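You operate a simulated robot arm through the tools that you are given. There is no shell and no other tool. Be economical: measure what you need, move in short steps, check, and stop when the job is done.

Carry out the task below with a simulated robot arm. There is one attempt and no reset: what you move stays moved.

Task
Put things in order on the middle of the stone top. At the end: the white tube from the middle of the stone top stands where the white jar (marked "COTTON") stood; the white jar from the middle of the stone top stands where the cream tumbler stood; the brown bottle (marked "CEDAR") stands where the white tube stood; the cream tumbler is on the white tray; whatever was shut is shut again. Leave all else as you found it, and nothing knocked over.

Only the result counts: the job must be done as asked and must still hold three seconds after the hand-in. Knocking over, shifting, dropping, spilling or breaking anything else fails it.

Robot
A 5-joint arm with a two-finger parallel gripper, fixed in place. Base frame: the origin is at the foot of the arm, x ahead of it, y to its left, z up; the work surface is at about z = 0. Readings come in mm, rad, newtons and seconds.
With the tool pointing down near the work surface it reaches from about 260 to 680 mm from the base axis. Its first joint turns from -1.152 to 1.152 rad. The tool tilts only in the upright plane through the base axis and itself; it spins freely about its own axis. Payload 2.9 kg.
Tool frame: the origin (TCP) lies between the finger pads and is the grasp point; the fingertips stand 30 mm ahead of it; z points along the fingers, y is the line along which they close. The gripper opens to 110 mm. The fingers are 20 mm wide and 10 mm thick; the gripper's body (48 by 112 mm) begins 55 mm behind the TCP.
Orientation is told as [roll, pitch, yaw] about the base's x, y, z axes, in that order, counted from this pose: with the fingers straight down and closing along the base's y, the tool's x points along the base's -x, its y along +y and its z along -z.

Tools
- The arm moves only by the tool nudge_tool. Its argument "commands" is a list of rows, each a list of 7 numbers: the shift along the tool's x, y, z in mm, then the turn, a rotation vector about the tool's x, y, z in rad, then the opening, from 0 (shut) to 1 (fully open). In form: [[dx, dy, dz, ax, ay, az, hand], ...]. A call has 1 to 12 rows; each row shifts and turns the commanded pose from where the row before left it, along the tool's axes as they then stand. Rows are played at 5 a second. More than 50 mm and 0.15 rad between two rows, or a gripper value outside its range, and nothing of the call is played. A pose out of reach is approached as far as the arm can. The call stops where the force on the tool passes 40 N (or 10 N more than at its start, if that is more) or the arm is blocked; 0.2 s more then pass. Each finger travels about 108 mm/s and halts on what it meets, pressing with about 39 N; the grip force reading is that of the motor and also rises with nothing between the fingers. The clock runs only during rows and for 0.2 s after the last one: add rows that do not move to give the fingers time. The reply holds the time, the measured pose of the TCP, the force on the tool along the base axes, the opening and the grip force, in the units named above and with some noise, and new pictures: "views" is both (left out), scene, wrist or none.
- Cameras (640 x 400 px; columns grow to the right, rows downward): "scene" is fixed at [24.8, -449.5, 594.4]; the picture's right is [0.83, -0.55, 0.00], its down [-0.35, -0.54, -0.77] and it looks along [0.42, 0.64, -0.64] (base axes); focal length 324 px, centre (320, 200). "wrist" rides on the gripper at [72, 17, -103] in the tool frame; the picture's right is [-0.23, 0.97, 0.00], its down [-0.76, -0.18, -0.62] and it looks along [-0.61, -0.14, 0.78] (tool axes); focal length 222 px, centre (320, 200).
- point_at(camera, pixels): there is no depth. For up to 12 entries [column, row, z] of the newest picture of that camera ("zoom" is the newest enlarged one), the place [x, y] in the base frame at which the ray of that pixel passes the height z, good to about 3 mm. It takes no simulated time.
- zoom(camera, box): a new picture of the part [left, top, right, bottom] of that camera's present view, enlarged. It takes no simulated time.
- hand_in(): hands the job in; it is judged then, once.

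Go step by step. Measure first, check grasps and placings, and put right what went wrong. The budget is 80 turns and 170 pictures, counting those below and the enlarged ones. Unless the task says otherwise, let go and move clear before handing in, and close with one line.

The tools are called after "Request:" by a JSON object that holds its "fn" and its "kwargs". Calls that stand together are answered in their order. nudge_tool: Moves the arm, as the interface text tells. Its arguments: {"type":"object","properties":{"commands":{"type":"array","items":{"type":"array","items":{"type":"number"}}},"views":{"type":"string","enum":["both","scene","wrist","none"]}},"required":["commands"]} The other tools are called the same way: point_at (camera, pixels) gives the place at which the rays of pixels pass given heights; zoom (camera, box) takes an enlarged picture of a part of a camera's view; hand_in () hands the job in.

At the start:

```text
time_s: 0.0
tcp_pos: [341.9, 119.3, 279.5]
tool_rot: [0.0, -0.001, 0.0]
ft_force: [-0.4, -0.1, 1.1]
gripper_width: 109.9
grip_force: 0.1
```

scene: 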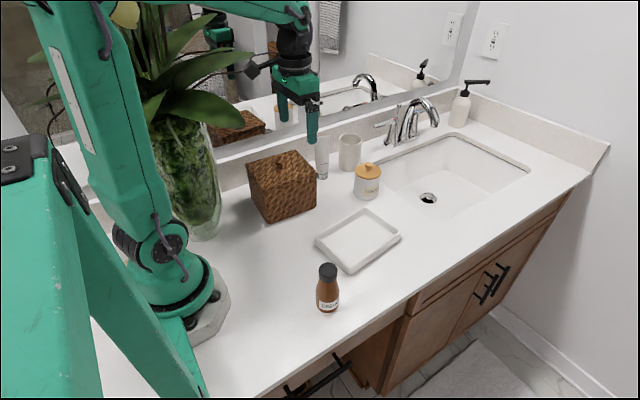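
wrist: 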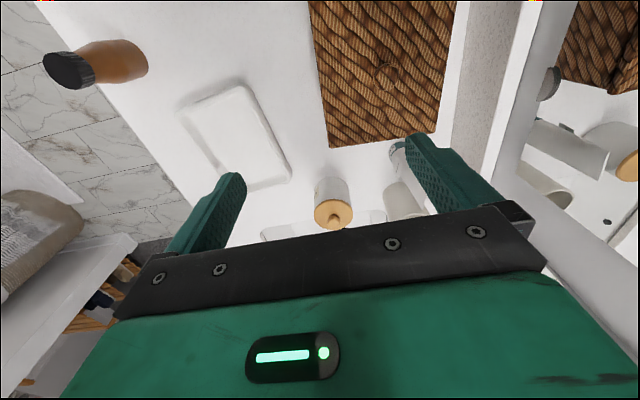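

The scene shows the bottle near (327,287), tray (357,240), jar (367,180), tumbler (349,150) and tube (321,158). I'll zoom in to measure them.

Request:
{"fn": "zoom", "kwargs": {"camera": "scene", "box": [280, 110, 440, 210]}}

Request:
{"fn": "zoom", "kwargs": {"camera": "scene", "box": [280, 200, 440, 320]}}

```text
4.00 times, centred on (360, 160) of scene
```

zoom: 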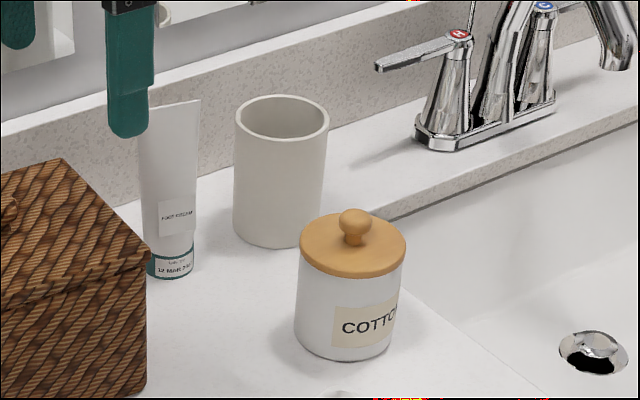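

```text
3.33 times, centred on (360, 260) of scene
```

zoom: 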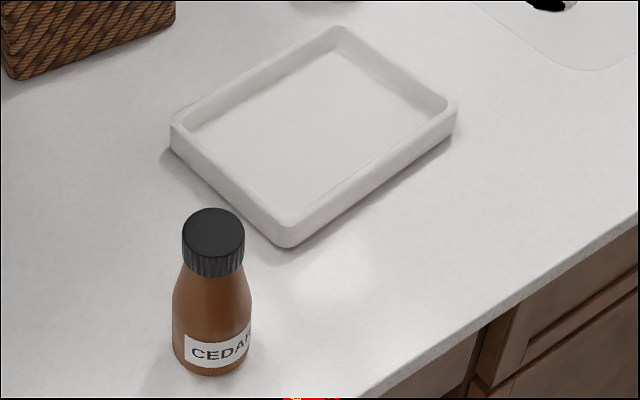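

Next I'll get positions from the scene pixels of the bases and tops.

Request:
{"fn": "point_at", "kwargs": {"camera": "scene", "pixels": [[338.5, 166.5, 0], [361, 168, 0], [349.5, 172.2, 0], [350.5, 139.2, 80], [350.5, 139.2, 100], [350.5, 139.2, 120], [353.8, 194.5, 0], [377.3, 196, 0], [365.5, 200.2, 0], [368, 170, 70], [368, 170, 85], [368, 163, 100]]}}

Request:
{"fn": "point_at", "kwargs": {"camera": "scene", "pixels": [[317, 177.5, 0], [328.5, 177, 0], [322.5, 179.7, 0], [322.5, 135.5, 130], [322.5, 135.5, 150], [331.8, 308, 0], [354.8, 308, 0], [343.5, 312.5, 0], [344, 270.5, 100], [344, 270.5, 120], [344, 270.5, 140]]}}

Request:
{"fn": "point_at", "kwargs": {"camera": "scene", "pixels": [[366, 274, 0], [331, 244, 0], [417.5, 236, 0], [366, 267, 20], [331, 237, 20], [417.5, 230, 20], [382, 208, 20], [247, 162, 100], [280, 222, 0], [316, 205, 0], [316, 177, 80], [288, 150, 100]]}}

```text
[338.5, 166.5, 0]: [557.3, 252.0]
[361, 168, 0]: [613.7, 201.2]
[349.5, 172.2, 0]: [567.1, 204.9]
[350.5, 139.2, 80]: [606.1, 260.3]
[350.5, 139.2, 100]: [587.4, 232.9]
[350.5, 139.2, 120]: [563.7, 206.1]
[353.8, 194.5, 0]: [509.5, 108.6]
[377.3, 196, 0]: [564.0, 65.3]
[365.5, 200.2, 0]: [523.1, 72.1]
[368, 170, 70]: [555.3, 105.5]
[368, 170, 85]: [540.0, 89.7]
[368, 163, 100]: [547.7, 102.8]
```

```text
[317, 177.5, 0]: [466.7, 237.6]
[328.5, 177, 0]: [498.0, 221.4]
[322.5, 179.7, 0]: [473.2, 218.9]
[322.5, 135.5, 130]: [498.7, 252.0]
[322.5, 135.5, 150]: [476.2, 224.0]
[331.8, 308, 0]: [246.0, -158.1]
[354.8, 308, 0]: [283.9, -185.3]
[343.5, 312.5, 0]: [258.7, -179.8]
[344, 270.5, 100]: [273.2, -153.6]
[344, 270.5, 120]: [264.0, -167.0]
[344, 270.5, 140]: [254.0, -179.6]
```

```text
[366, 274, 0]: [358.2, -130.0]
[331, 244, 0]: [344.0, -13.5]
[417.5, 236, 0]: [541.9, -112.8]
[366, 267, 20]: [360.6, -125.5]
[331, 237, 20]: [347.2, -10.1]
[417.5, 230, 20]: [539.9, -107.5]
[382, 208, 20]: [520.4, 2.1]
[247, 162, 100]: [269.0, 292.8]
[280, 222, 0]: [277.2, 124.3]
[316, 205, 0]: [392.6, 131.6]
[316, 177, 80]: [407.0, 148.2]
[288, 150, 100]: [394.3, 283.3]
```

I used the wrong offset for the second zoom, so I'll re-measure the bottle and tray with the right pixels.

Request:
{"fn": "point_at", "kwargs": {"camera": "zoom", "pixels": [[174, 355, 0], [250, 355, 0], [213, 376, 0], [213, 230, 100], [213, 230, 120], [213, 230, 140], [288, 249, 0], [171, 155, 0], [457, 125, 0], [288, 222, 20], [172, 125, 20], [340, 27, 20]]}}

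Request:
{"fn": "point_at", "kwargs": {"camera": "scene", "pixels": [[316, 205, 0], [268, 222, 0], [316, 175, 80], [275, 151, 80], [247, 165, 80], [266, 189, 80], [290, 150, 80], [387, 163, 0], [340, 145, 0], [430, 105, 130], [410, 143, 60], [460, 125, 0]]}}

```text
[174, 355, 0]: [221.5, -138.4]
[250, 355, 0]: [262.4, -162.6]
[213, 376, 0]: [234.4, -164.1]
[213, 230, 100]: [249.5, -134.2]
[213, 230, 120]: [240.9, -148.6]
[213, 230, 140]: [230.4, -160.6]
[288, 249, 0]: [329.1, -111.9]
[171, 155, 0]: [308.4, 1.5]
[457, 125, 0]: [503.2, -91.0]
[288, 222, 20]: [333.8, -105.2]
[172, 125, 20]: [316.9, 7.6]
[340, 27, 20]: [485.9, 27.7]
```

```text
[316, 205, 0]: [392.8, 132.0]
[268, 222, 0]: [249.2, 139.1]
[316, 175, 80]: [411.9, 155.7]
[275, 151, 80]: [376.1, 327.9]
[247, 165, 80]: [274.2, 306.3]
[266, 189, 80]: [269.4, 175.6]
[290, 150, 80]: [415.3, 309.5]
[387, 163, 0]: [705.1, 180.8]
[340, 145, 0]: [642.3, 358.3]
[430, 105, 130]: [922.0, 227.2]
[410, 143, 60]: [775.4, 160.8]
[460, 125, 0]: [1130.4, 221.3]
```

The layout is clear: tumbler ≈(588,233), jar ≈(539,90), tube ≈(483,228), bottle ≈(242,-150) and tray centre ≈(407,-43). I'll move high toward the tumbler first to look at it from the wrist camera.

Request:
{"fn": "nudge_tool", "kwargs": {"commands": [[-40, 15, 6, 0, 0, 0, 1], [-40, 15, 6, 0, 0, 0, 1], [-40, 15, 6, 0, 0, 0, 1], [-40, 15, 6, 0, 0, 0, 1], [0, 0, 0, 0, 0, 0, 1]]}}

```text
time_s: 1.2
tcp_pos: [502.3, 181.4, 256.2]
tool_rot: [0.0, 0.001, 0.0]
ft_force: [-0.7, -0.6, 0.6]
gripper_width: 109.7
grip_force: 0.0
```

scene: 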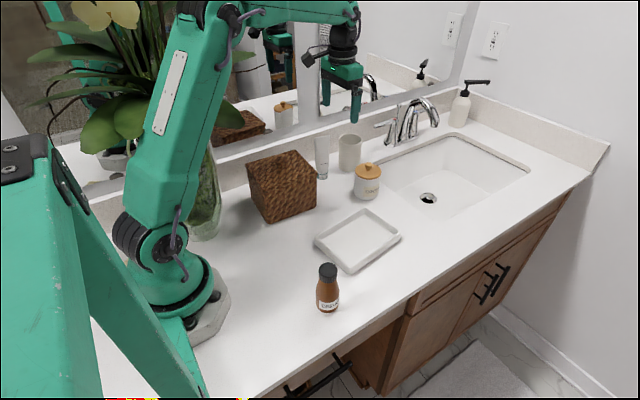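
wrist: 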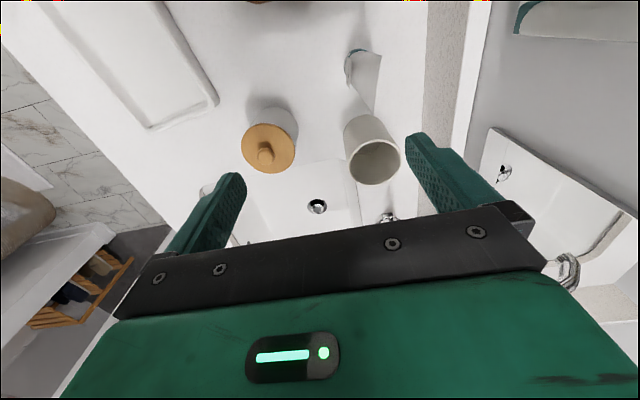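

Good wrist view: rim of the tumbler at (373,162), jar lid at (267,150), tube at (360,75). I'll zoom in and measure from here.

Request:
{"fn": "zoom", "kwargs": {"camera": "wrist", "box": [220, 20, 476, 180]}}

Request:
{"fn": "zoom", "kwargs": {"camera": "scene", "box": [300, 80, 460, 180]}}

```text
2.50 times, centred on (348, 100) of wrist
```

zoom: 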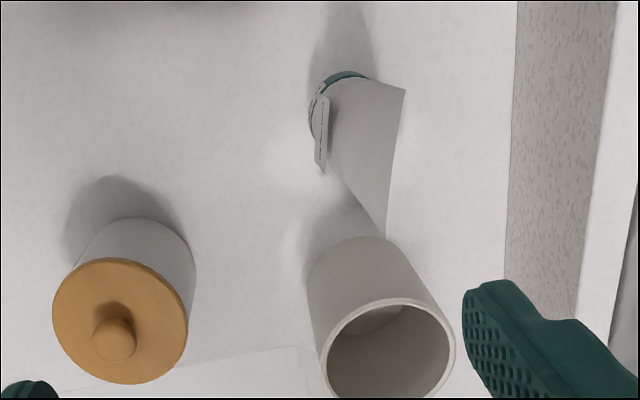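

```text
4.00 times, centred on (380, 130) of scene
```

zoom: 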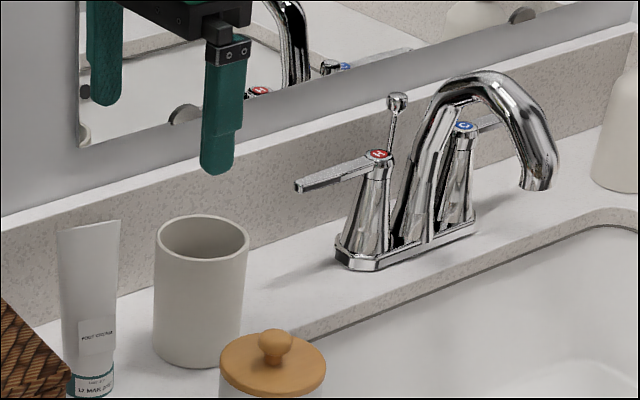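

Request:
{"fn": "point_at", "kwargs": {"camera": "wrist", "pixels": [[381.2, 55.2, 140], [374.8, 115.2, 140], [353.5, 53, 0], [344, 70, 0], [376, 163, 100], [349, 166, 100], [401.5, 163, 100], [345, 130, 0], [265.5, 145, 78], [265.5, 156, 90], [424, 80, 0], [271, 123, 40]]}}

Request:
{"fn": "point_at", "kwargs": {"camera": "wrist", "pixels": [[241.2, 140, 78], [295, 150, 78], [271, 123, 78], [271, 173.5, 78], [252, 115, 0], [297, 119, 0], [357, 100, 0], [343, 125, 0], [427, 20, 0], [423, 110, 0], [342, 112, 0], [383, 48, 140]]}}

Request:
{"fn": "point_at", "kwargs": {"camera": "scene", "pixels": [[374, 126.5, 80], [374, 126.5, 100], [394, 119, 100], [394, 119, 80], [387, 147, 0], [398, 104.5, 100], [398, 104.5, 130]]}}

```text
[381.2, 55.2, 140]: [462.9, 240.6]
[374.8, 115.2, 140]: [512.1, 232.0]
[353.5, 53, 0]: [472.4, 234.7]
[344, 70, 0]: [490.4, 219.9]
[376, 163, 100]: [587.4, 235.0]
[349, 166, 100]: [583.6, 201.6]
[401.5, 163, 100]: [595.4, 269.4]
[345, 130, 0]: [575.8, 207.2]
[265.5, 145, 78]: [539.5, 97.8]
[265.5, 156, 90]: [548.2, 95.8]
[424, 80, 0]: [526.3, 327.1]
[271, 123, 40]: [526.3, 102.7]
```

```text
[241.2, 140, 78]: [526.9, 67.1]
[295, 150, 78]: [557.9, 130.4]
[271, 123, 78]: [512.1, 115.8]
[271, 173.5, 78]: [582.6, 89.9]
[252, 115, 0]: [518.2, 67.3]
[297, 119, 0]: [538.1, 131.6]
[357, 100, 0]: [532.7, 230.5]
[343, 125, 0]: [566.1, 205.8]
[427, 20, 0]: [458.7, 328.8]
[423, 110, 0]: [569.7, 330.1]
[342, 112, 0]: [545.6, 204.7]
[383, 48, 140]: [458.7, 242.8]
```

```text
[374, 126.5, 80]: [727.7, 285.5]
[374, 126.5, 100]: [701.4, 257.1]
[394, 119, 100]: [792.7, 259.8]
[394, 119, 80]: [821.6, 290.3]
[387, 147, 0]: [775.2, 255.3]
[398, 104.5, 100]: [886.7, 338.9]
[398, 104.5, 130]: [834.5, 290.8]
```

Both cameras agree: tumbler (588,234), tube ≈(486,233) with its crimp along x, jar ≈(544,99), backsplash at y≈330. I'll centre over the tumbler and go down part of the way.

Request:
{"fn": "nudge_tool", "kwargs": {"commands": [[-43, 27, 0, 0, 0, 0, 1], [-43, 27, 0, 0, 0, 0, 1], [0, 0, 35, 0, 0, 0, 1], [0, 0, 35, 0, 0, 0, 1], [0, 0, 30, 0, 0, 0, 1], [0, 0, 0, 0, 0, 0, 1]]}}

```text
refused: row 1 steps farther than a row can; nothing moved
```

Request:
{"fn": "nudge_tool", "kwargs": {"commands": [[-29, 18, 0, 0, 0, 0, 1], [-29, 18, 0, 0, 0, 0, 1], [-28, 18, 0, 0, 0, 0, 1], [0, 0, 35, 0, 0, 0, 1], [0, 0, 35, 0, 0, 0, 1], [0, 0, 30, 0, 0, 0, 1], [0, 0, 0, 0, 0, 0, 1]]}}

```text
time_s: 2.8
tcp_pos: [587.3, 232.7, 154.6]
tool_rot: [0.001, 0.001, 0.0]
ft_force: [-0.4, -0.6, 0.2]
gripper_width: 110.0
grip_force: 0.0
```

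scene: 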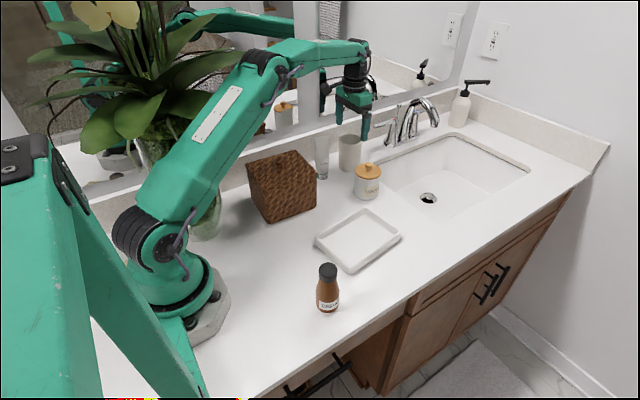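
wrist: 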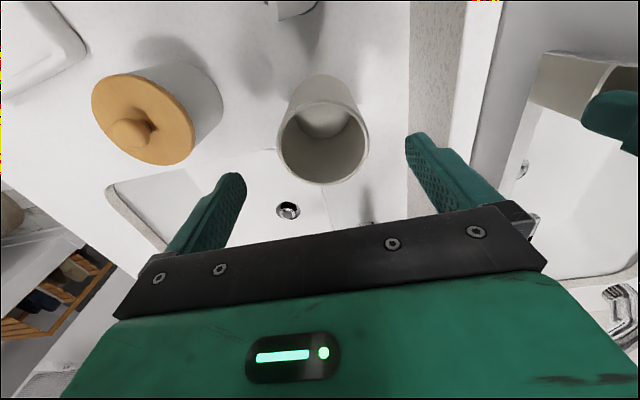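

The rim centre is at about (323,143); I'll check its position before descending.

Request:
{"fn": "point_at", "kwargs": {"camera": "wrist", "pixels": [[277, 140, 100], [369, 143, 100], [323, 184, 100], [322, 101, 100], [284, 5, 140]]}}

```text
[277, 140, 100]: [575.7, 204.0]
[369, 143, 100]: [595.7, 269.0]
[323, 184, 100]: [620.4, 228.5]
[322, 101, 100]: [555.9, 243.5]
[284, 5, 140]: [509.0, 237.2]
```

Centre (587,236); descending to z≈76 with +3 in y.

Request:
{"fn": "nudge_tool", "kwargs": {"commands": [[0, 3, 30, 0, 0, 0, 1], [0, 0, 30, 0, 0, 0, 1], [0, 0, 19, 0, 0, 0, 1], [0, 0, 0, 0, 0, 0, 1]]}}

```text
time_s: 3.8
tcp_pos: [587.2, 235.9, 77.7]
tool_rot: [0.001, 0.0, 0.0]
ft_force: [0.2, -0.1, 0.7]
gripper_width: 110.2
grip_force: 0.0
```

scene: 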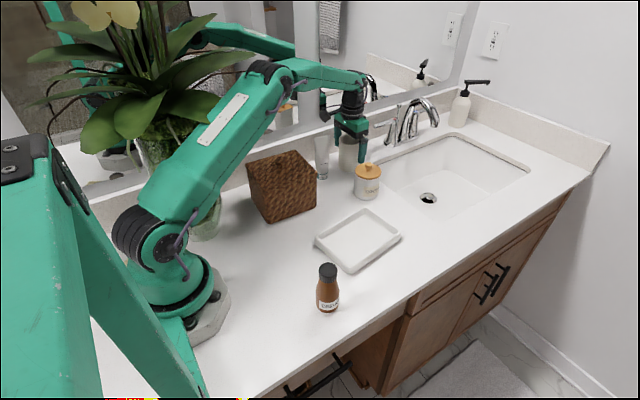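
wrist: 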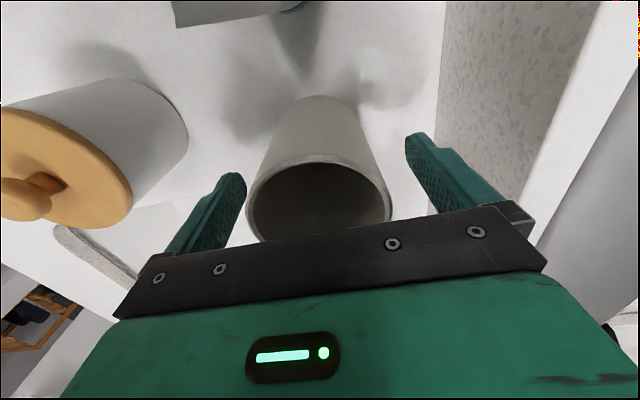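

Fingers straddle the tumbler and there are no forces. Closing, then lifting a little.

Request:
{"fn": "nudge_tool", "kwargs": {"commands": [[0, 0, 0, 0, 0, 0, 0.7], [0, 0, 0, 0, 0, 0, 0.5], [0, 0, 0, 0, 0, 0, 0.5], [0, 0, 0, 0, 0, 0, 0.5]], "views": "none"}}

```text
time_s: 4.8
tcp_pos: [588.8, 236.5, 77.3]
tool_rot: [-0.001, -0.001, 0.0]
ft_force: [0.2, 0.3, -0.6]
gripper_width: 66.8
grip_force: 38.7
```

Gripped at 66.8 mm. Lifting straight up by 135 mm.

Request:
{"fn": "nudge_tool", "kwargs": {"commands": [[0, 0, -25, 0, 0, 0, 0.5], [0, 0, -35, 0, 0, 0, 0.5], [0, 0, -35, 0, 0, 0, 0.5], [0, 0, -40, 0, 0, 0, 0.5], [0, 0, 0, 0, 0, 0, 0.5]]}}

```text
time_s: 6.0
tcp_pos: [589.0, 235.9, 210.5]
tool_rot: [-0.001, 0.0, -0.002]
ft_force: [0.3, -0.4, -2.1]
gripper_width: 66.6
grip_force: 38.8
```

scene: 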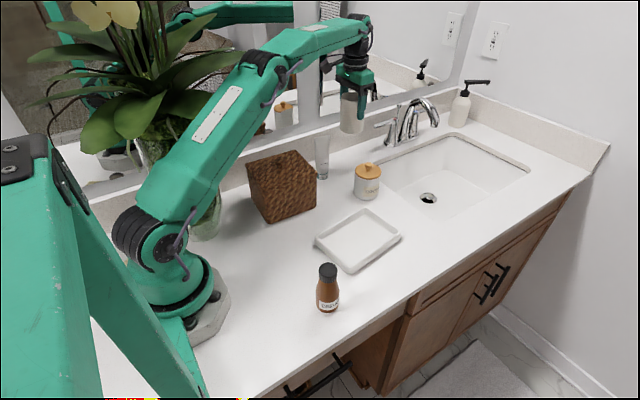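
wrist: 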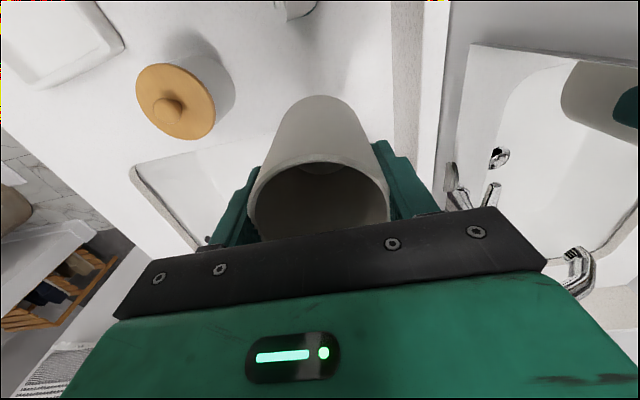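

Tumbler is held and its bottom is at about z=133. Carrying it over the tray.

Request:
{"fn": "nudge_tool", "kwargs": {"commands": [[22.75, -34.9, 0, 0, 0, 0, 0.5], [22.75, -34.9, 0, 0, 0, 0, 0.5], [22.75, -34.9, 0, 0, 0, 0, 0.5], [22.75, -34.9, 0, 0, 0, 0, 0.5], [22.75, -34.9, 0, 0, 0, 0, 0.5], [22.75, -34.9, 0, 0, 0, 0, 0.5], [22.75, -34.9, 0, 0, 0, 0, 0.5], [22.75, -34.9, 0, 0, 0, 0, 0.5], [0, 0, 0, 0, 0, 0, 0.5], [0, 0, 40, 0, 0, 0, 0.5], [0, 0, 30, 0, 0, 0, 0.5], [0, 0, 0, 0, 0, 0, 0.5]]}}

```text
time_s: 8.6
tcp_pos: [404.7, -42.7, 140.9]
tool_rot: [-0.001, 0.0, 0.0]
ft_force: [0.3, 0.5, -2.5]
gripper_width: 66.4
grip_force: 39.4
```

scene: 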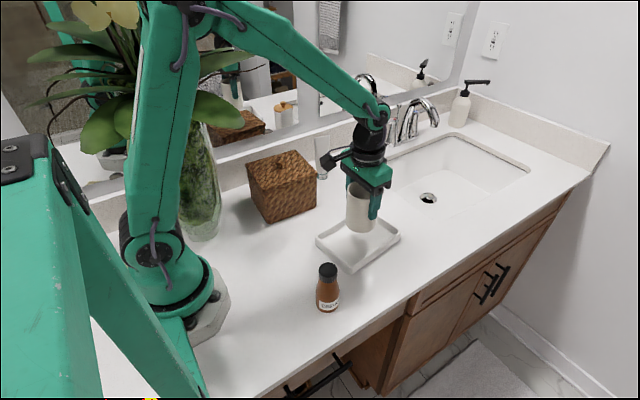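
wrist: 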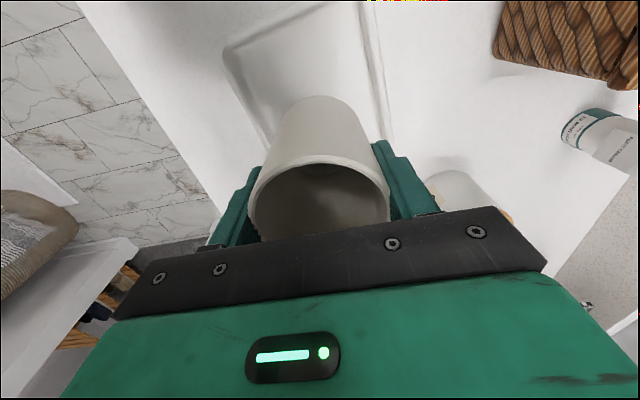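

Tumbler is above the tray centre with its bottom at about z=64. Lowering most of the way.

Request:
{"fn": "nudge_tool", "kwargs": {"commands": [[0, 0, 25, 0, 0, 0, 0.5], [0, 0, 22, 0, 0, 0, 0.5], [0, 0, 4, 0, 0, 0, 0.5], [0, 0, 0, 0, 0, 0, 0.5]]}}

```text
time_s: 9.6
tcp_pos: [404.9, -43.0, 91.7]
tool_rot: [0.0, 0.0, 0.002]
ft_force: [0.3, 0.2, -1.9]
gripper_width: 66.5
grip_force: 39.2
```

scene: 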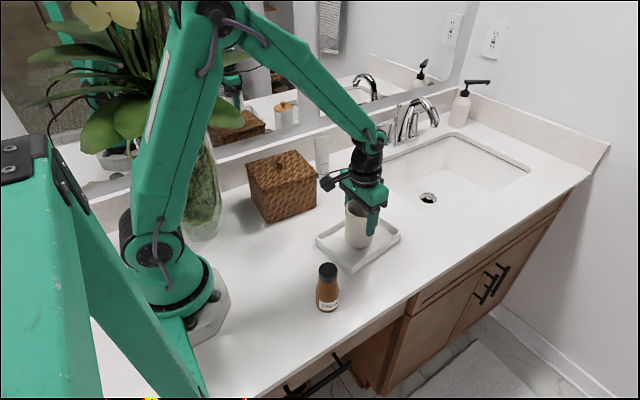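
wrist: 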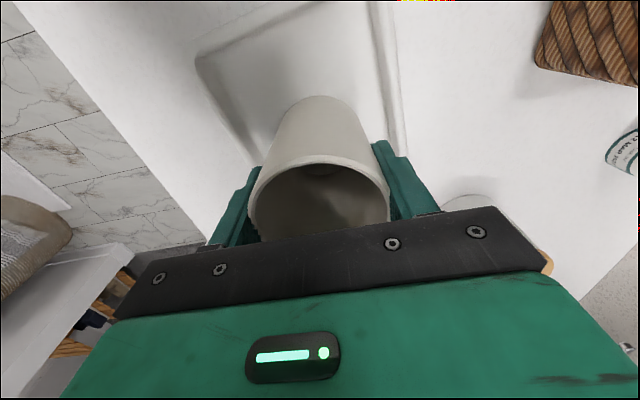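

Request:
{"fn": "nudge_tool", "kwargs": {"commands": [[0, 0, 3, 0, 0, 0, 0.5], [0, 0, 2, 0, 0, 0, 0.5], [0, 0, 2, 0, 0, 0, 0.5]], "views": "none"}}

```text
time_s: 10.4
tcp_pos: [405.0, -42.6, 83.6]
tool_rot: [0.0, 0.0, 0.0]
ft_force: [-1.5, 0.3, 4.6]
gripper_width: 66.5
grip_force: 39.1
```

The vertical force rose to +4.6 N, so the tumbler rests on the tray floor. Releasing and rising.

Request:
{"fn": "nudge_tool", "kwargs": {"commands": [[0, 0, 0, 0, 0, 0, 0.75], [0, 0, 0, 0, 0, 0, 1], [0, 0, 0, 0, 0, 0, 1], [0, 0, -30, 0, 0, 0, 1], [0, 0, -40, 0, 0, 0, 1], [0, 0, -40, 0, 0, 0, 1], [0, 0, -40, 0, 0, 0, 1], [0, 0, 0, 0, 0, 0, 1]]}}

```text
time_s: 12.2
tcp_pos: [406.7, -43.9, 233.1]
tool_rot: [0.0, -0.001, -0.001]
ft_force: [-0.4, 0.0, 0.1]
gripper_width: 110.0
grip_force: 0.1
```

scene: 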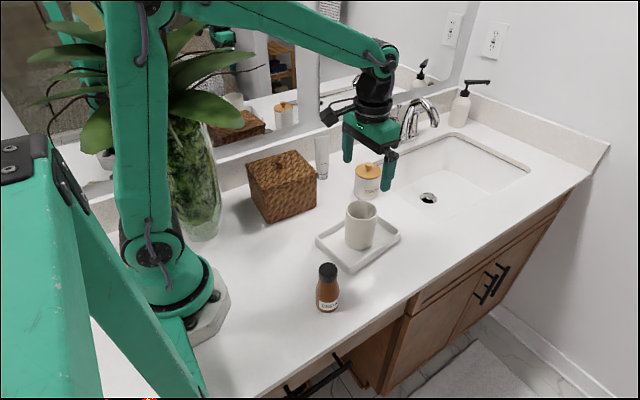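
wrist: 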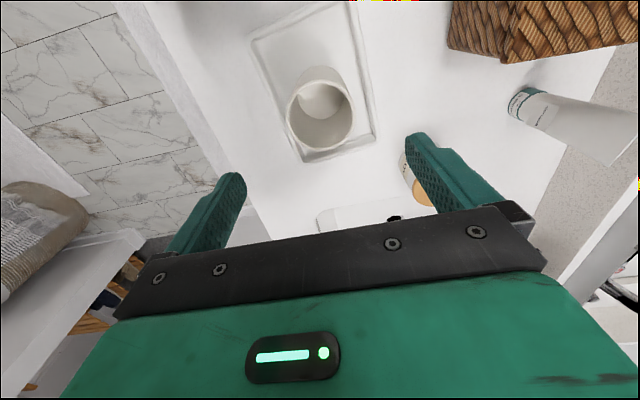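

The tumbler stands in the tray. The jar's lid overhangs its body, so I'll need a tilted grip there; to clear the way I'll first move the tube to a free spot. Going above the tube.

Request:
{"fn": "nudge_tool", "kwargs": {"commands": [[-11.3, 39.6, 0, 0, 0, 0, 1], [-11.3, 39.6, 0, 0, 0, 0, 1], [-11.3, 39.6, 0, 0, 0, 0, 1], [-11.3, 39.6, 0, 0, 0, 0, 1], [-11.3, 39.6, 0, 0, 0, 0, 1], [-11.3, 39.6, 0, 0, 0, 0, 1], [-11.3, 39.6, 0, 0, 0, 0, 0.7], [0, 0, 0, 0, 0, 0.1, 0.7], [0, 0, 0, 0, 0, 0.07, 0.7], [0, 0, 0, 0, 0, 0, 0.7]]}}

```text
time_s: 14.4
tcp_pos: [483.9, 233.9, 233.6]
tool_rot: [0.0, 0.0, -0.172]
ft_force: [-0.5, -0.1, -0.5]
gripper_width: 76.9
grip_force: 0.0
```

scene: 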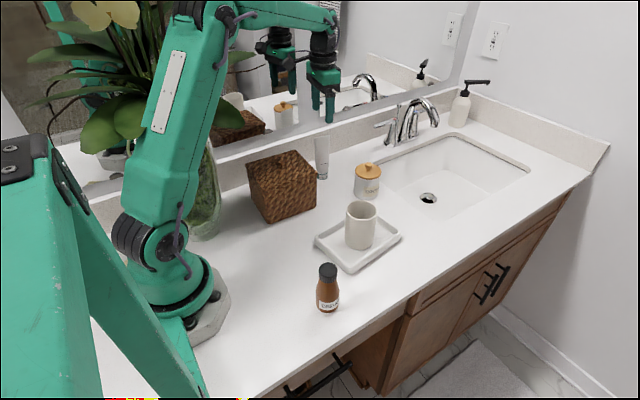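
wrist: 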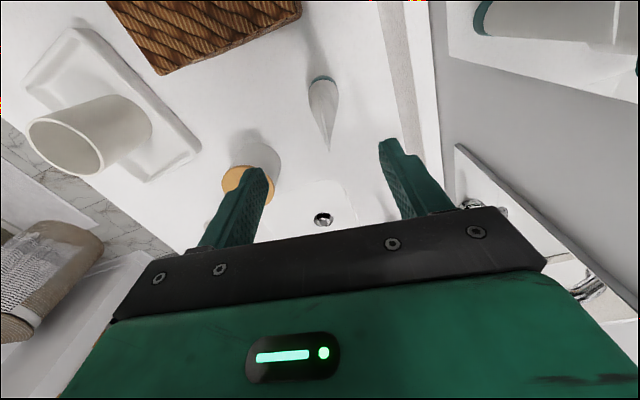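

Request:
{"fn": "zoom", "kwargs": {"camera": "wrist", "box": [280, 60, 376, 160]}}

```text
4.00 times, centred on (328, 110) of wrist
```

zoom: 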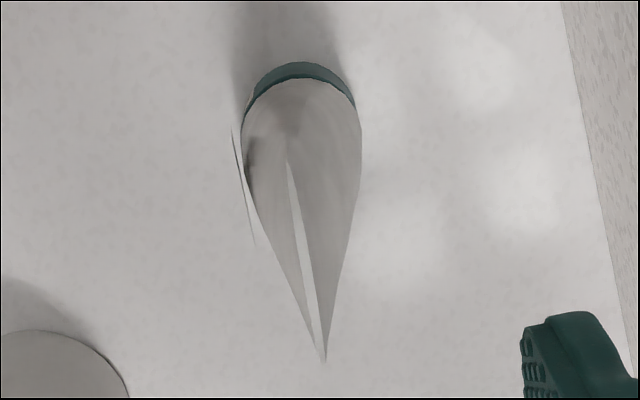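

Request:
{"fn": "point_at", "kwargs": {"camera": "zoom", "pixels": [[288, 162, 140], [324, 358, 140], [324, 358, 145], [288, 162, 145], [243, 120, 20], [360, 130, 20], [300, 62, 0], [300, 75, 20]]}}

```text
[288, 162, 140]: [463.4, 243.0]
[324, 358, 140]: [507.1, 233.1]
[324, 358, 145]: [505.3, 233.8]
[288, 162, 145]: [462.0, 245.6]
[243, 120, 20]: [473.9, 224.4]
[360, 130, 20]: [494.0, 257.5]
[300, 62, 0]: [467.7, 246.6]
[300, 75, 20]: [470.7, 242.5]
```

Tube centre ≈(485,237), crimp aligned with the gripper. Descending with a narrowed gripper to z≈98.

Request:
{"fn": "nudge_tool", "kwargs": {"commands": [[-1, 3, 25, 0, 0, 0, 0.7], [0, 0, 35, 0, 0, 0, 0.7], [0, 0, 35, 0, 0, 0, 0.7], [0, 0, 25, 0, 0, 0, 0.7], [0, 0, 15, 0, 0, 0, 0.7], [0, 0, 0, 0, 0, 0, 0.7]]}}

```text
time_s: 15.8
tcp_pos: [487.0, 237.1, 98.2]
tool_rot: [-0.001, 0.0, -0.17]
ft_force: [-0.7, 0.2, 0.1]
gripper_width: 76.8
grip_force: 0.1
```

scene: 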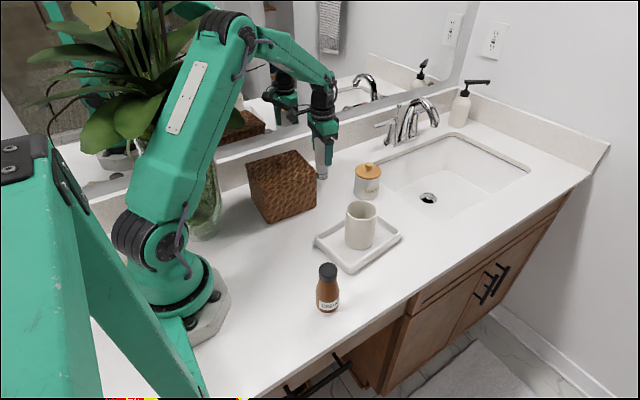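
wrist: 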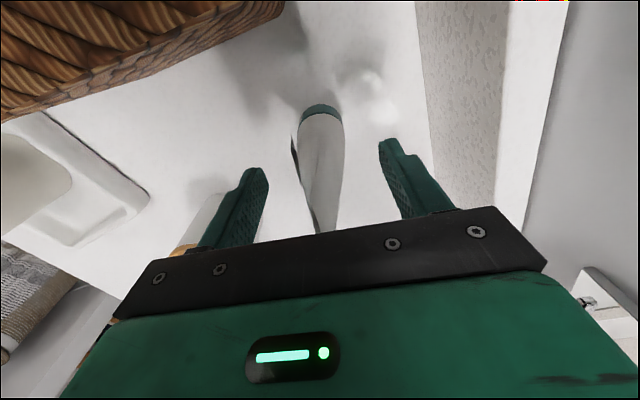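

The tube sits midway between the fingers (columns 255 and 395, tube at 322). Closing.

Request:
{"fn": "nudge_tool", "kwargs": {"commands": [[0, 0, 0, 0, 0, 0, 0.5], [0, 0, 0, 0, 0, 0, 0.35], [0, 0, 0, 0, 0, 0, 0.25], [0, 0, 0, 0, 0, 0, 0.15], [0, 0, 0, 0, 0, 0, 0.1], [0, 0, 0, 0, 0, 0, 0.1]]}}

```text
time_s: 17.2
tcp_pos: [485.5, 238.4, 98.3]
tool_rot: [-0.001, 0.0, -0.169]
ft_force: [0.1, 0.7, 1.2]
gripper_width: 24.7
grip_force: 38.7
```

scene: 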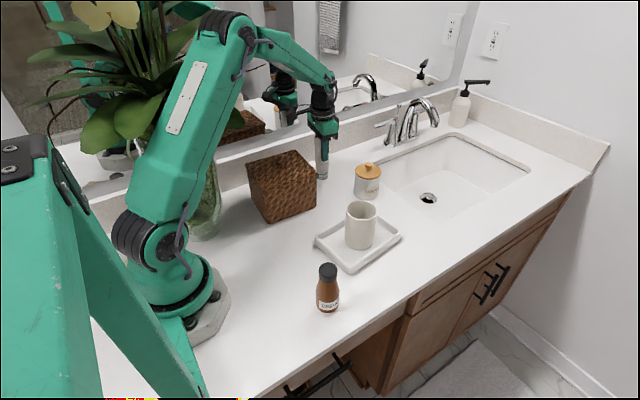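
wrist: 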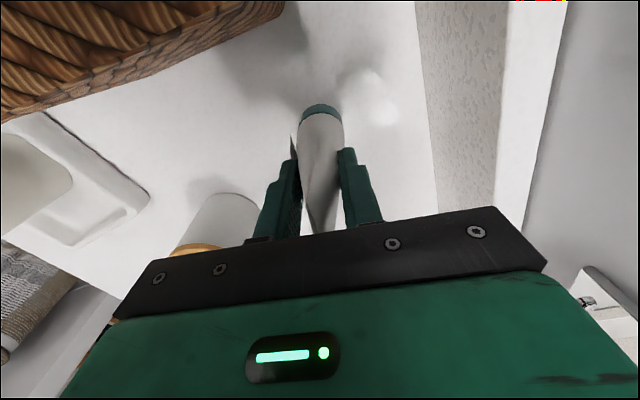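

Gripped at 24.7 mm. Lifting straight up.

Request:
{"fn": "nudge_tool", "kwargs": {"commands": [[0, 0, -15, 0, 0, 0, 0.1], [0, 0, -35, 0, 0, 0, 0.1], [0, 0, -40, 0, 0, 0, 0.1], [0, 0, -40, 0, 0, 0, 0.1], [0, 0, -30, 0, 0, 0, 0.1], [0, 0, 0, 0, 0, 0, 0.1]]}}

```text
time_s: 18.6
tcp_pos: [485.8, 235.9, 259.0]
tool_rot: [0.0, 0.0, -0.17]
ft_force: [0.1, -0.1, -2.4]
gripper_width: 24.6
grip_force: 39.0
```

scene: 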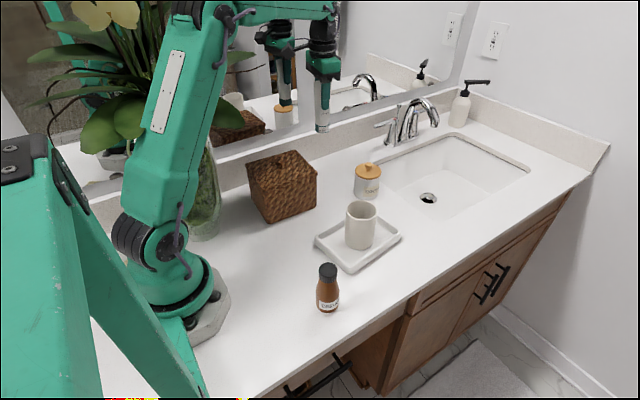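
wrist: 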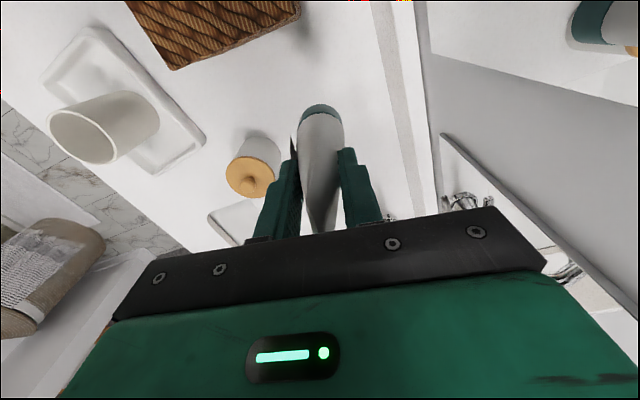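

Tube is held cleanly. Carrying it to a free temporary spot near (280,-55), well away from the jar's approach line.

Request:
{"fn": "nudge_tool", "kwargs": {"commands": [[0, 0, 0, 0, 0, -0.1, 0.1], [0, 0, 0, 0, 0, -0.07, 0.1], [22.9, -32.3, 0, 0, 0, 0, 0.1], [22.9, -32.3, 0, 0, 0, 0, 0.1], [22.9, -32.3, 0, 0, 0, 0, 0.1], [22.9, -32.3, 0, 0, 0, 0, 0.1], [22.9, -32.3, 0, 0, 0, 0, 0.1], [22.9, -32.3, 0, 0, 0, 0, 0.1], [22.9, -32.3, 0, 0, 0, 0, 0.1], [22.9, -32.3, 0, 0, 0, 0, 0.1], [22.9, -32.3, 0, 0, 0, 0, 0.1], [0, 0, 0, 0, 0, 0, 0.1]]}}

```text
time_s: 21.2
tcp_pos: [279.4, -53.2, 258.4]
tool_rot: [-0.001, 0.001, -0.001]
ft_force: [-0.7, -0.3, -1.7]
gripper_width: 24.8
grip_force: 38.7
```

scene: 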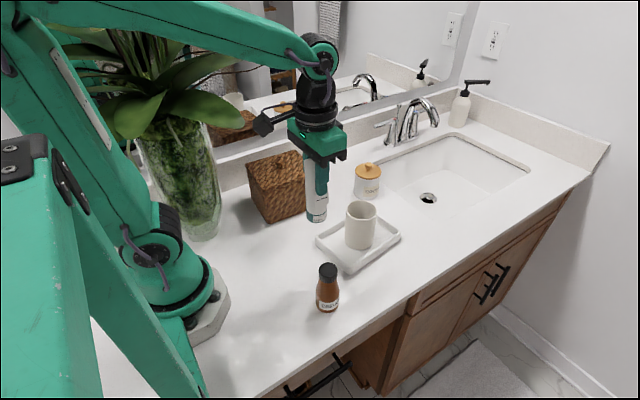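
wrist: 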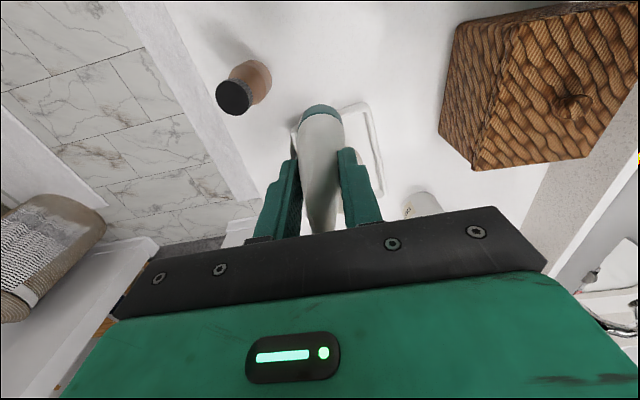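

Clear of bottle and tray here. Lowering to just above the surface.

Request:
{"fn": "nudge_tool", "kwargs": {"commands": [[0, 0, 40, 0, 0, 0, 0.1], [0, 0, 40, 0, 0, 0, 0.1], [0, 0, 40, 0, 0, 0, 0.1], [0, 0, 30, 0, 0, 0, 0.1], [0, 0, 5, 0, 0, 0, 0.1], [0, 0, 0, 0, 0, 0, 0.1]]}}

```text
time_s: 22.6
tcp_pos: [279.4, -53.3, 104.3]
tool_rot: [0.001, 0.0, 0.0]
ft_force: [0.8, -0.9, -1.3]
gripper_width: 24.6
grip_force: 38.9
```

scene: 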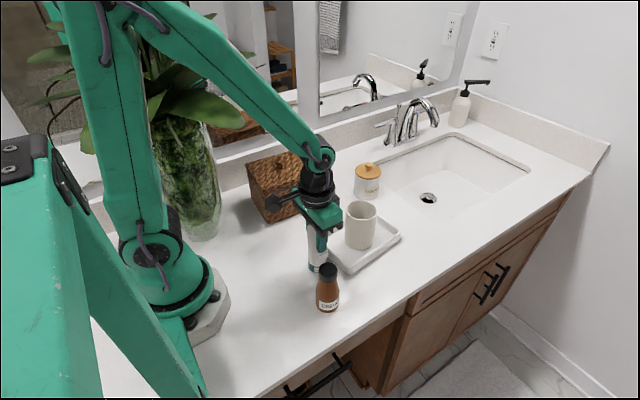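
wrist: 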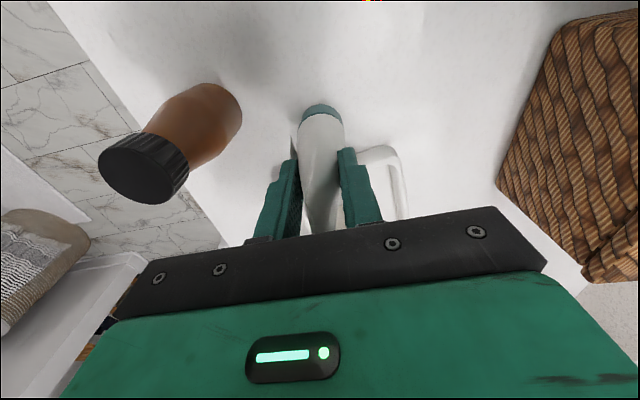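

Request:
{"fn": "nudge_tool", "kwargs": {"commands": [[0, 0, 3, 0, 0, 0, 0.1], [0, 0, 2, 0, 0, 0, 0.1], [0, 0, 1.5, 0, 0, 0, 0.1]], "views": "none"}}

```text
time_s: 23.5
tcp_pos: [279.8, -52.6, 98.3]
tool_rot: [0.0, 0.0, 0.001]
ft_force: [-1.4, 2.1, 5.4]
gripper_width: 24.6
grip_force: 38.7
stopped in row 3: the force on the tool passed its limit (the readings are from after the stop); the commanded pose is now the measured one
```

It touched down (z=98.3, the same as at pick-up). Releasing modestly and rising.

Request:
{"fn": "nudge_tool", "kwargs": {"commands": [[0, 0, 0, 0, 0, 0, 0.35], [0, 0, 0, 0, 0, 0, 0.55], [0, 0, 0, 0, 0, 0, 0.55], [0, 0, -30, 0, 0, 0, 0.55], [0, 0, -40, 0, 0, 0, 0.55], [0, 0, -40, 0, 0, 0, 0.55], [0, 0, -40, 0, 0, 0, 0.55], [0, 0, 0, 0, 0, 0, 0.55]]}}

```text
time_s: 25.3
tcp_pos: [280.4, -52.8, 248.9]
tool_rot: [0.0, 0.001, 0.0]
ft_force: [-0.2, 0.7, 0.2]
gripper_width: 60.6
grip_force: 0.1
```

scene: 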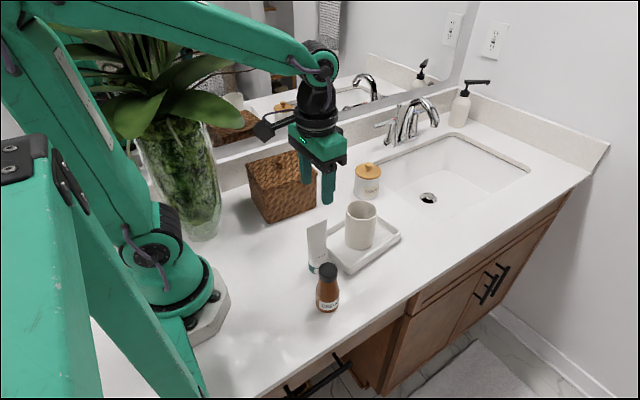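
wrist: 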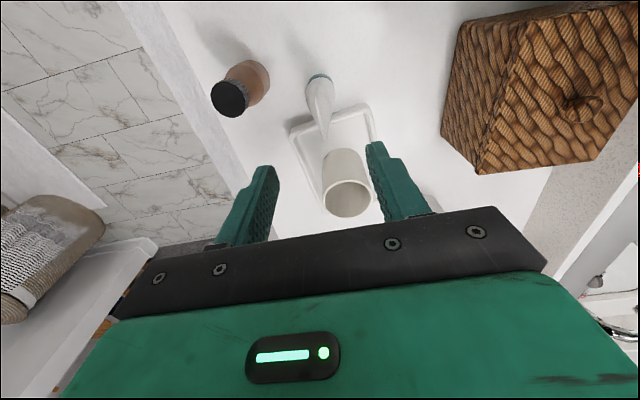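

The tube stands safely at its temporary place. For the jar I'll grip the body below the lid with a tilted tool; the camera must be on the upper side, so I go toward (430,78) and spin the tool half a turn.

Request:
{"fn": "nudge_tool", "kwargs": {"commands": [[-30, 26.2, 0, 0, 0, 0, 0.8], [-30, 26.2, 0, 0, 0, 0, 1], [-30, 26.2, 0, 0, 0, 0, 1], [-30, 26.2, 0, 0, 0, 0, 1], [-30, 26.2, 0, 0, 0, 0, 1], [0, 0, 0, 0, 0, 0.148, 1], [0, 0, 0, 0, 0, 0.148, 1], [0, 0, 0, 0, 0, 0.148, 1], [0, 0, 0, 0, 0, 0.148, 1], [0, 0, 0, 0, 0, 0.148, 1], [0, 0, 0, 0, 0, 0.148, 1], [0, 0, 0, 0, 0, 0.148, 1]], "views": "none"}}

Request:
{"fn": "nudge_tool", "kwargs": {"commands": [[0, 0, 0, 0, 0, 0.148, 1], [0, 0, 0, 0, 0, 0.148, 1], [0, 0, 0, 0, 0, 0.148, 1], [0, 0, 0, 0, 0, 0.148, 1], [0, 0, 0, 0, 0, 0.148, 1], [0, 0, 0, 0, 0, 0.148, 1], [0, 0, 0, 0, 0, 0.148, 1], [0, 0, 0, 0, 0, 0.148, 1], [0, 0, 0, 0, 0, 0.148, 1], [0, 0, 0, 0, 0, 0.148, 1], [0, 0, 0, 0, 0, 0.148, 1], [0, 0, 0, 0, 0, 0.148, 1]], "views": "none"}}

Request:
{"fn": "nudge_tool", "kwargs": {"commands": [[0, 0, 0, 0, 0, 0.148, 1], [0, 0, 0, 0, 0, 0, 1]]}}

```text
time_s: 27.9
tcp_pos: [429.7, 77.8, 248.9]
tool_rot: [-0.001, -0.001, -1.039]
ft_force: [0.4, 1.1, 0.3]
gripper_width: 110.0
grip_force: 0.1
```

```text
time_s: 30.5
tcp_pos: [429.0, 78.5, 247.7]
tool_rot: [0.001, 0.001, -2.815]
ft_force: [0.6, -0.3, -0.6]
gripper_width: 110.0
grip_force: 0.1
```

```text
time_s: 31.1
tcp_pos: [434.7, 30.9, 248.8]
tool_rot: [-0.001, 0.001, -2.943]
ft_force: [-0.1, -0.5, 0.0]
gripper_width: 110.1
grip_force: 0.1
out of reach, approached as far as the arm can: row 1
```

scene: 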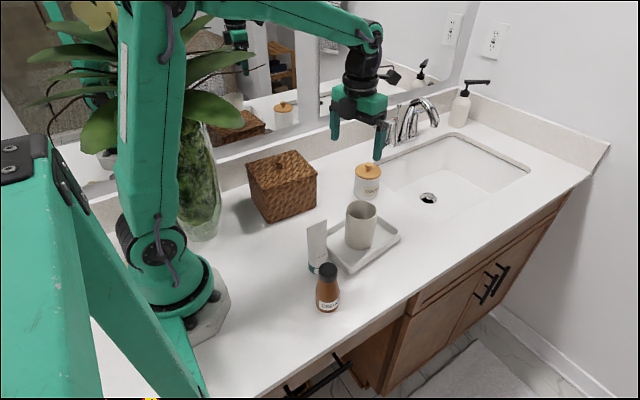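
wrist: 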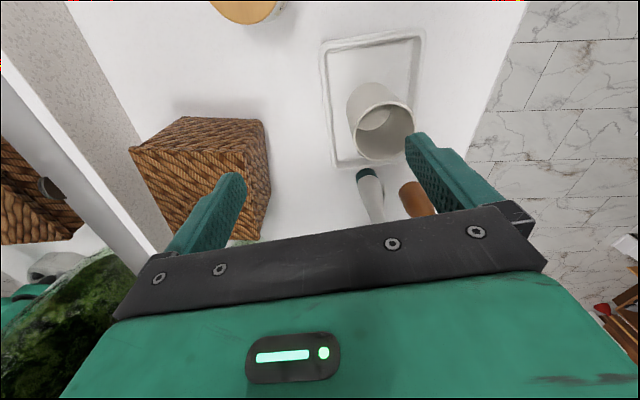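

The spin joint hits a limit just short of half a turn and the arm shifted sideways, so that option is out. With ~46° tilt the camera still clears the table unspun (about z=60), so I'll spin back to yaw ≈0.18.

Request:
{"fn": "nudge_tool", "kwargs": {"commands": [[0, 0, 0, 0, 0, -0.149, 1], [0, 0, 0, 0, 0, -0.149, 1], [0, 0, 0, 0, 0, -0.149, 1], [0, 0, 0, 0, 0, -0.149, 1], [0, 0, 0, 0, 0, -0.149, 1], [0, 0, 0, 0, 0, -0.149, 1], [0, 0, 0, 0, 0, -0.149, 1], [0, 0, 0, 0, 0, -0.149, 1], [0, 0, 0, 0, 0, -0.149, 1], [0, 0, 0, 0, 0, -0.149, 1], [0, 0, 0, 0, 0, -0.149, 1]], "views": "none"}}

Request:
{"fn": "nudge_tool", "kwargs": {"commands": [[0, 0, 0, 0, 0, -0.149, 1], [0, 0, 0, 0, 0, -0.149, 1], [0, 0, 0, 0, 0, -0.149, 1], [0, 0, 0, 0, 0, -0.149, 1], [0, 0, 0, 0, 0, -0.149, 1], [0, 0, 0, 0, 0, -0.149, 1], [0, 0, 0, 0, 0, -0.149, 1], [0, 0, 0, 0, 0, -0.149, 1], [0, 0, 0, 0, 0, -0.149, 1], [0, 0, 0, 0, 0, 0, 1]], "views": "none"}}

```text
time_s: 33.5
tcp_pos: [436.1, 30.4, 248.5]
tool_rot: [0.0, -0.002, -1.319]
ft_force: [0.9, 0.0, 0.6]
gripper_width: 110.1
grip_force: 0.1
```

```text
time_s: 35.7
tcp_pos: [436.0, 30.1, 248.8]
tool_rot: [0.001, 0.001, 0.022]
ft_force: [0.3, 0.3, -0.8]
gripper_width: 109.8
grip_force: 0.1
```

Now positioning at the jar's azimuth with yaw 0.18, and taking a vertical look at the jar before tilting.

Request:
{"fn": "nudge_tool", "kwargs": {"commands": [[6, 24, 0, 0, 0, 0, 1], [1, 24, 0, 0, 0, 0, 1], [0, 0, 0, 0, 0, -0.079, 1], [0, 0, 0, 0, 0, -0.079, 1], [0, 0, 0, 0, 0, 0, 1]]}}

```text
time_s: 36.9
tcp_pos: [427.5, 79.0, 248.9]
tool_rot: [-0.001, 0.0, 0.179]
ft_force: [0.1, -0.5, 0.3]
gripper_width: 110.0
grip_force: 0.0
```

scene: 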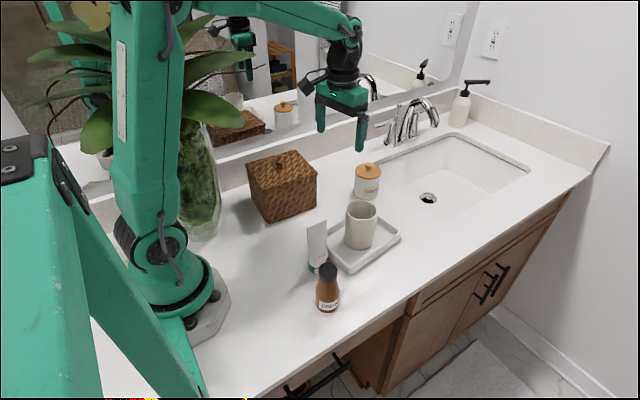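
wrist: 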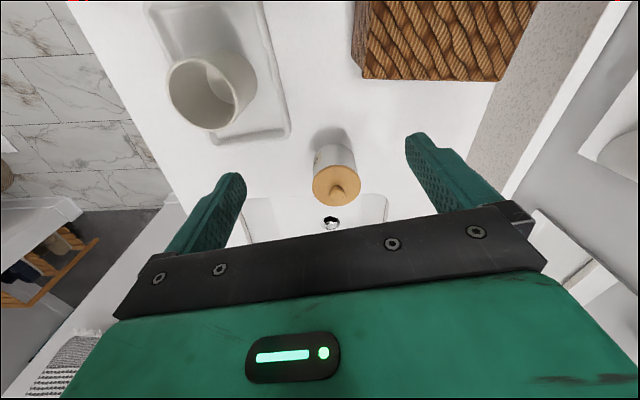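

Request:
{"fn": "zoom", "kwargs": {"camera": "wrist", "box": [280, 115, 400, 215]}}

Request:
{"fn": "point_at", "kwargs": {"camera": "wrist", "pixels": [[312, 183, 78], [361, 183, 78], [337, 164, 78], [337, 206, 78], [353, 67, 0], [363, 79, 95], [497, 81, 95], [531, 2, 95]]}}

```text
4.00 times, centred on (340, 165) of wrist
```

zoom: 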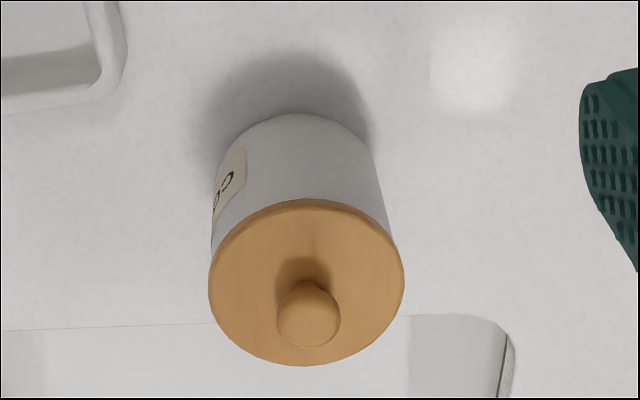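

```text
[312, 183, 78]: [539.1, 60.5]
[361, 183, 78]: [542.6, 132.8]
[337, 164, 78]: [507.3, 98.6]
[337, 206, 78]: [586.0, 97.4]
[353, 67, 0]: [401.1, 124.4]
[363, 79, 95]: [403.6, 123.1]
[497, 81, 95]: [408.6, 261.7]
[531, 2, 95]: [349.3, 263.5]
```

Request:
{"fn": "point_at", "kwargs": {"camera": "zoom", "pixels": [[295, 113, 0], [218, 170, 0], [370, 148, 0], [306, 282, 78], [306, 282, 74], [306, 199, 78], [306, 366, 78], [208, 280, 78], [404, 285, 78]]}}

```text
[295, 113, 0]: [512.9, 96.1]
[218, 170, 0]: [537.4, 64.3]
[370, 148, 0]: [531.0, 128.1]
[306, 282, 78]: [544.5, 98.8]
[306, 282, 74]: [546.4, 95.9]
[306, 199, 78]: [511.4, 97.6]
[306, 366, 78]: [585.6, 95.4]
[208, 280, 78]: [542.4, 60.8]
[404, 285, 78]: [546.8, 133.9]
```

Jar centre ≈(546,98). Basket corner is at (403,123), so I'll check how bulky the wrist camera is before tilting.

Request:
{"fn": "zoom", "kwargs": {"camera": "scene", "box": [280, 30, 400, 160]}}

```text
3.08 times, centred on (340, 95) of scene
```

zoom: 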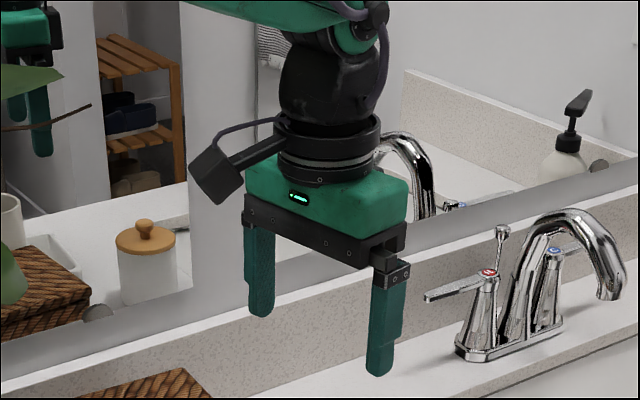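

The camera box is ~33 mm wide, leaving ~13 mm lateral clearance to the basket corner, which is acceptable. Tilting outward by 0.8 rad here, high up.

Request:
{"fn": "nudge_tool", "kwargs": {"commands": [[0, 0, 0, 0, -0.1333, 0, 1], [0, 0, 0, 0, -0.1333, 0, 1], [0, 0, 0, 0, -0.1333, 0, 1], [0, 0, 0, 0, -0.1333, 0, 1], [0, 0, 0, 0, -0.1333, 0, 1], [0, 0, 0, 0, -0.1333, 0, 1], [0, 0, 0, 0, 0, 0, 1]]}}

```text
time_s: 38.5
tcp_pos: [427.1, 78.1, 248.0]
tool_rot: [0.002, -0.801, 0.179]
ft_force: [-0.3, 0.0, 0.3]
gripper_width: 110.2
grip_force: 0.0
```

scene: 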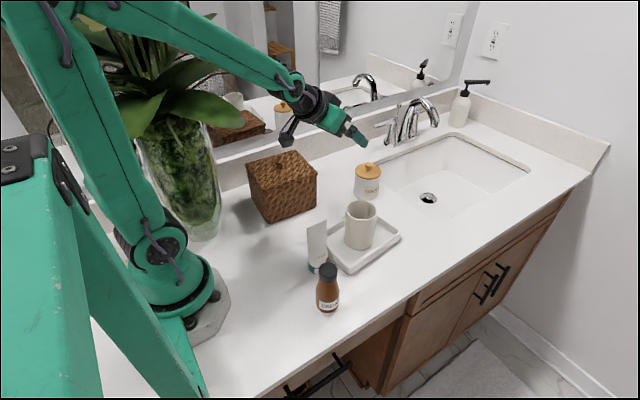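
wrist: 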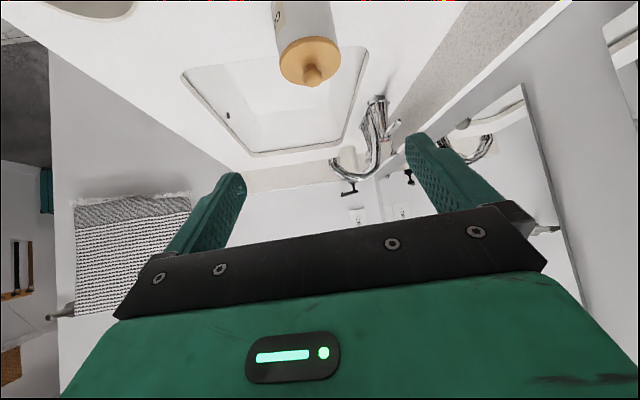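

Tilt is feasible. Moving down to the pre-grasp (~463 mm radius, z≈121), behind the jar.

Request:
{"fn": "nudge_tool", "kwargs": {"commands": [[23.5, -1, 36.5, 0, 0, 0, 1], [23.5, 0, 36.5, 0, 0, 0, 1], [23.5, 0, 36.5, 0, 0, 0, 1], [0, 0, 0, 0, 0, 0, 1]]}}

```text
time_s: 39.5
tcp_pos: [456.6, 81.8, 120.0]
tool_rot: [0.001, -0.799, 0.18]
ft_force: [0.0, 0.1, -0.1]
gripper_width: 110.1
grip_force: 0.0
```

scene: 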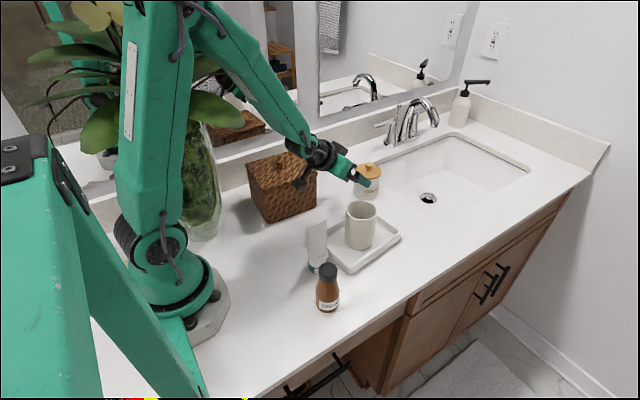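
wrist: 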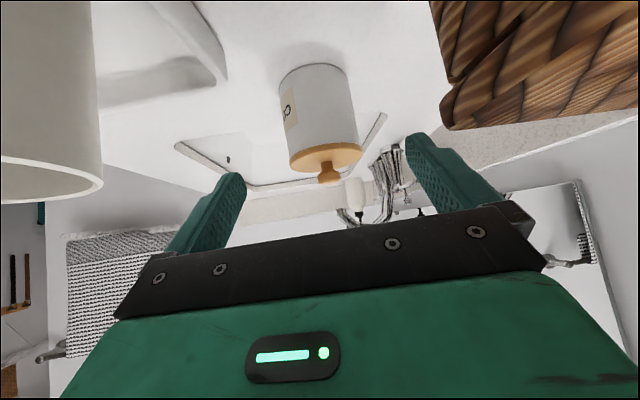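

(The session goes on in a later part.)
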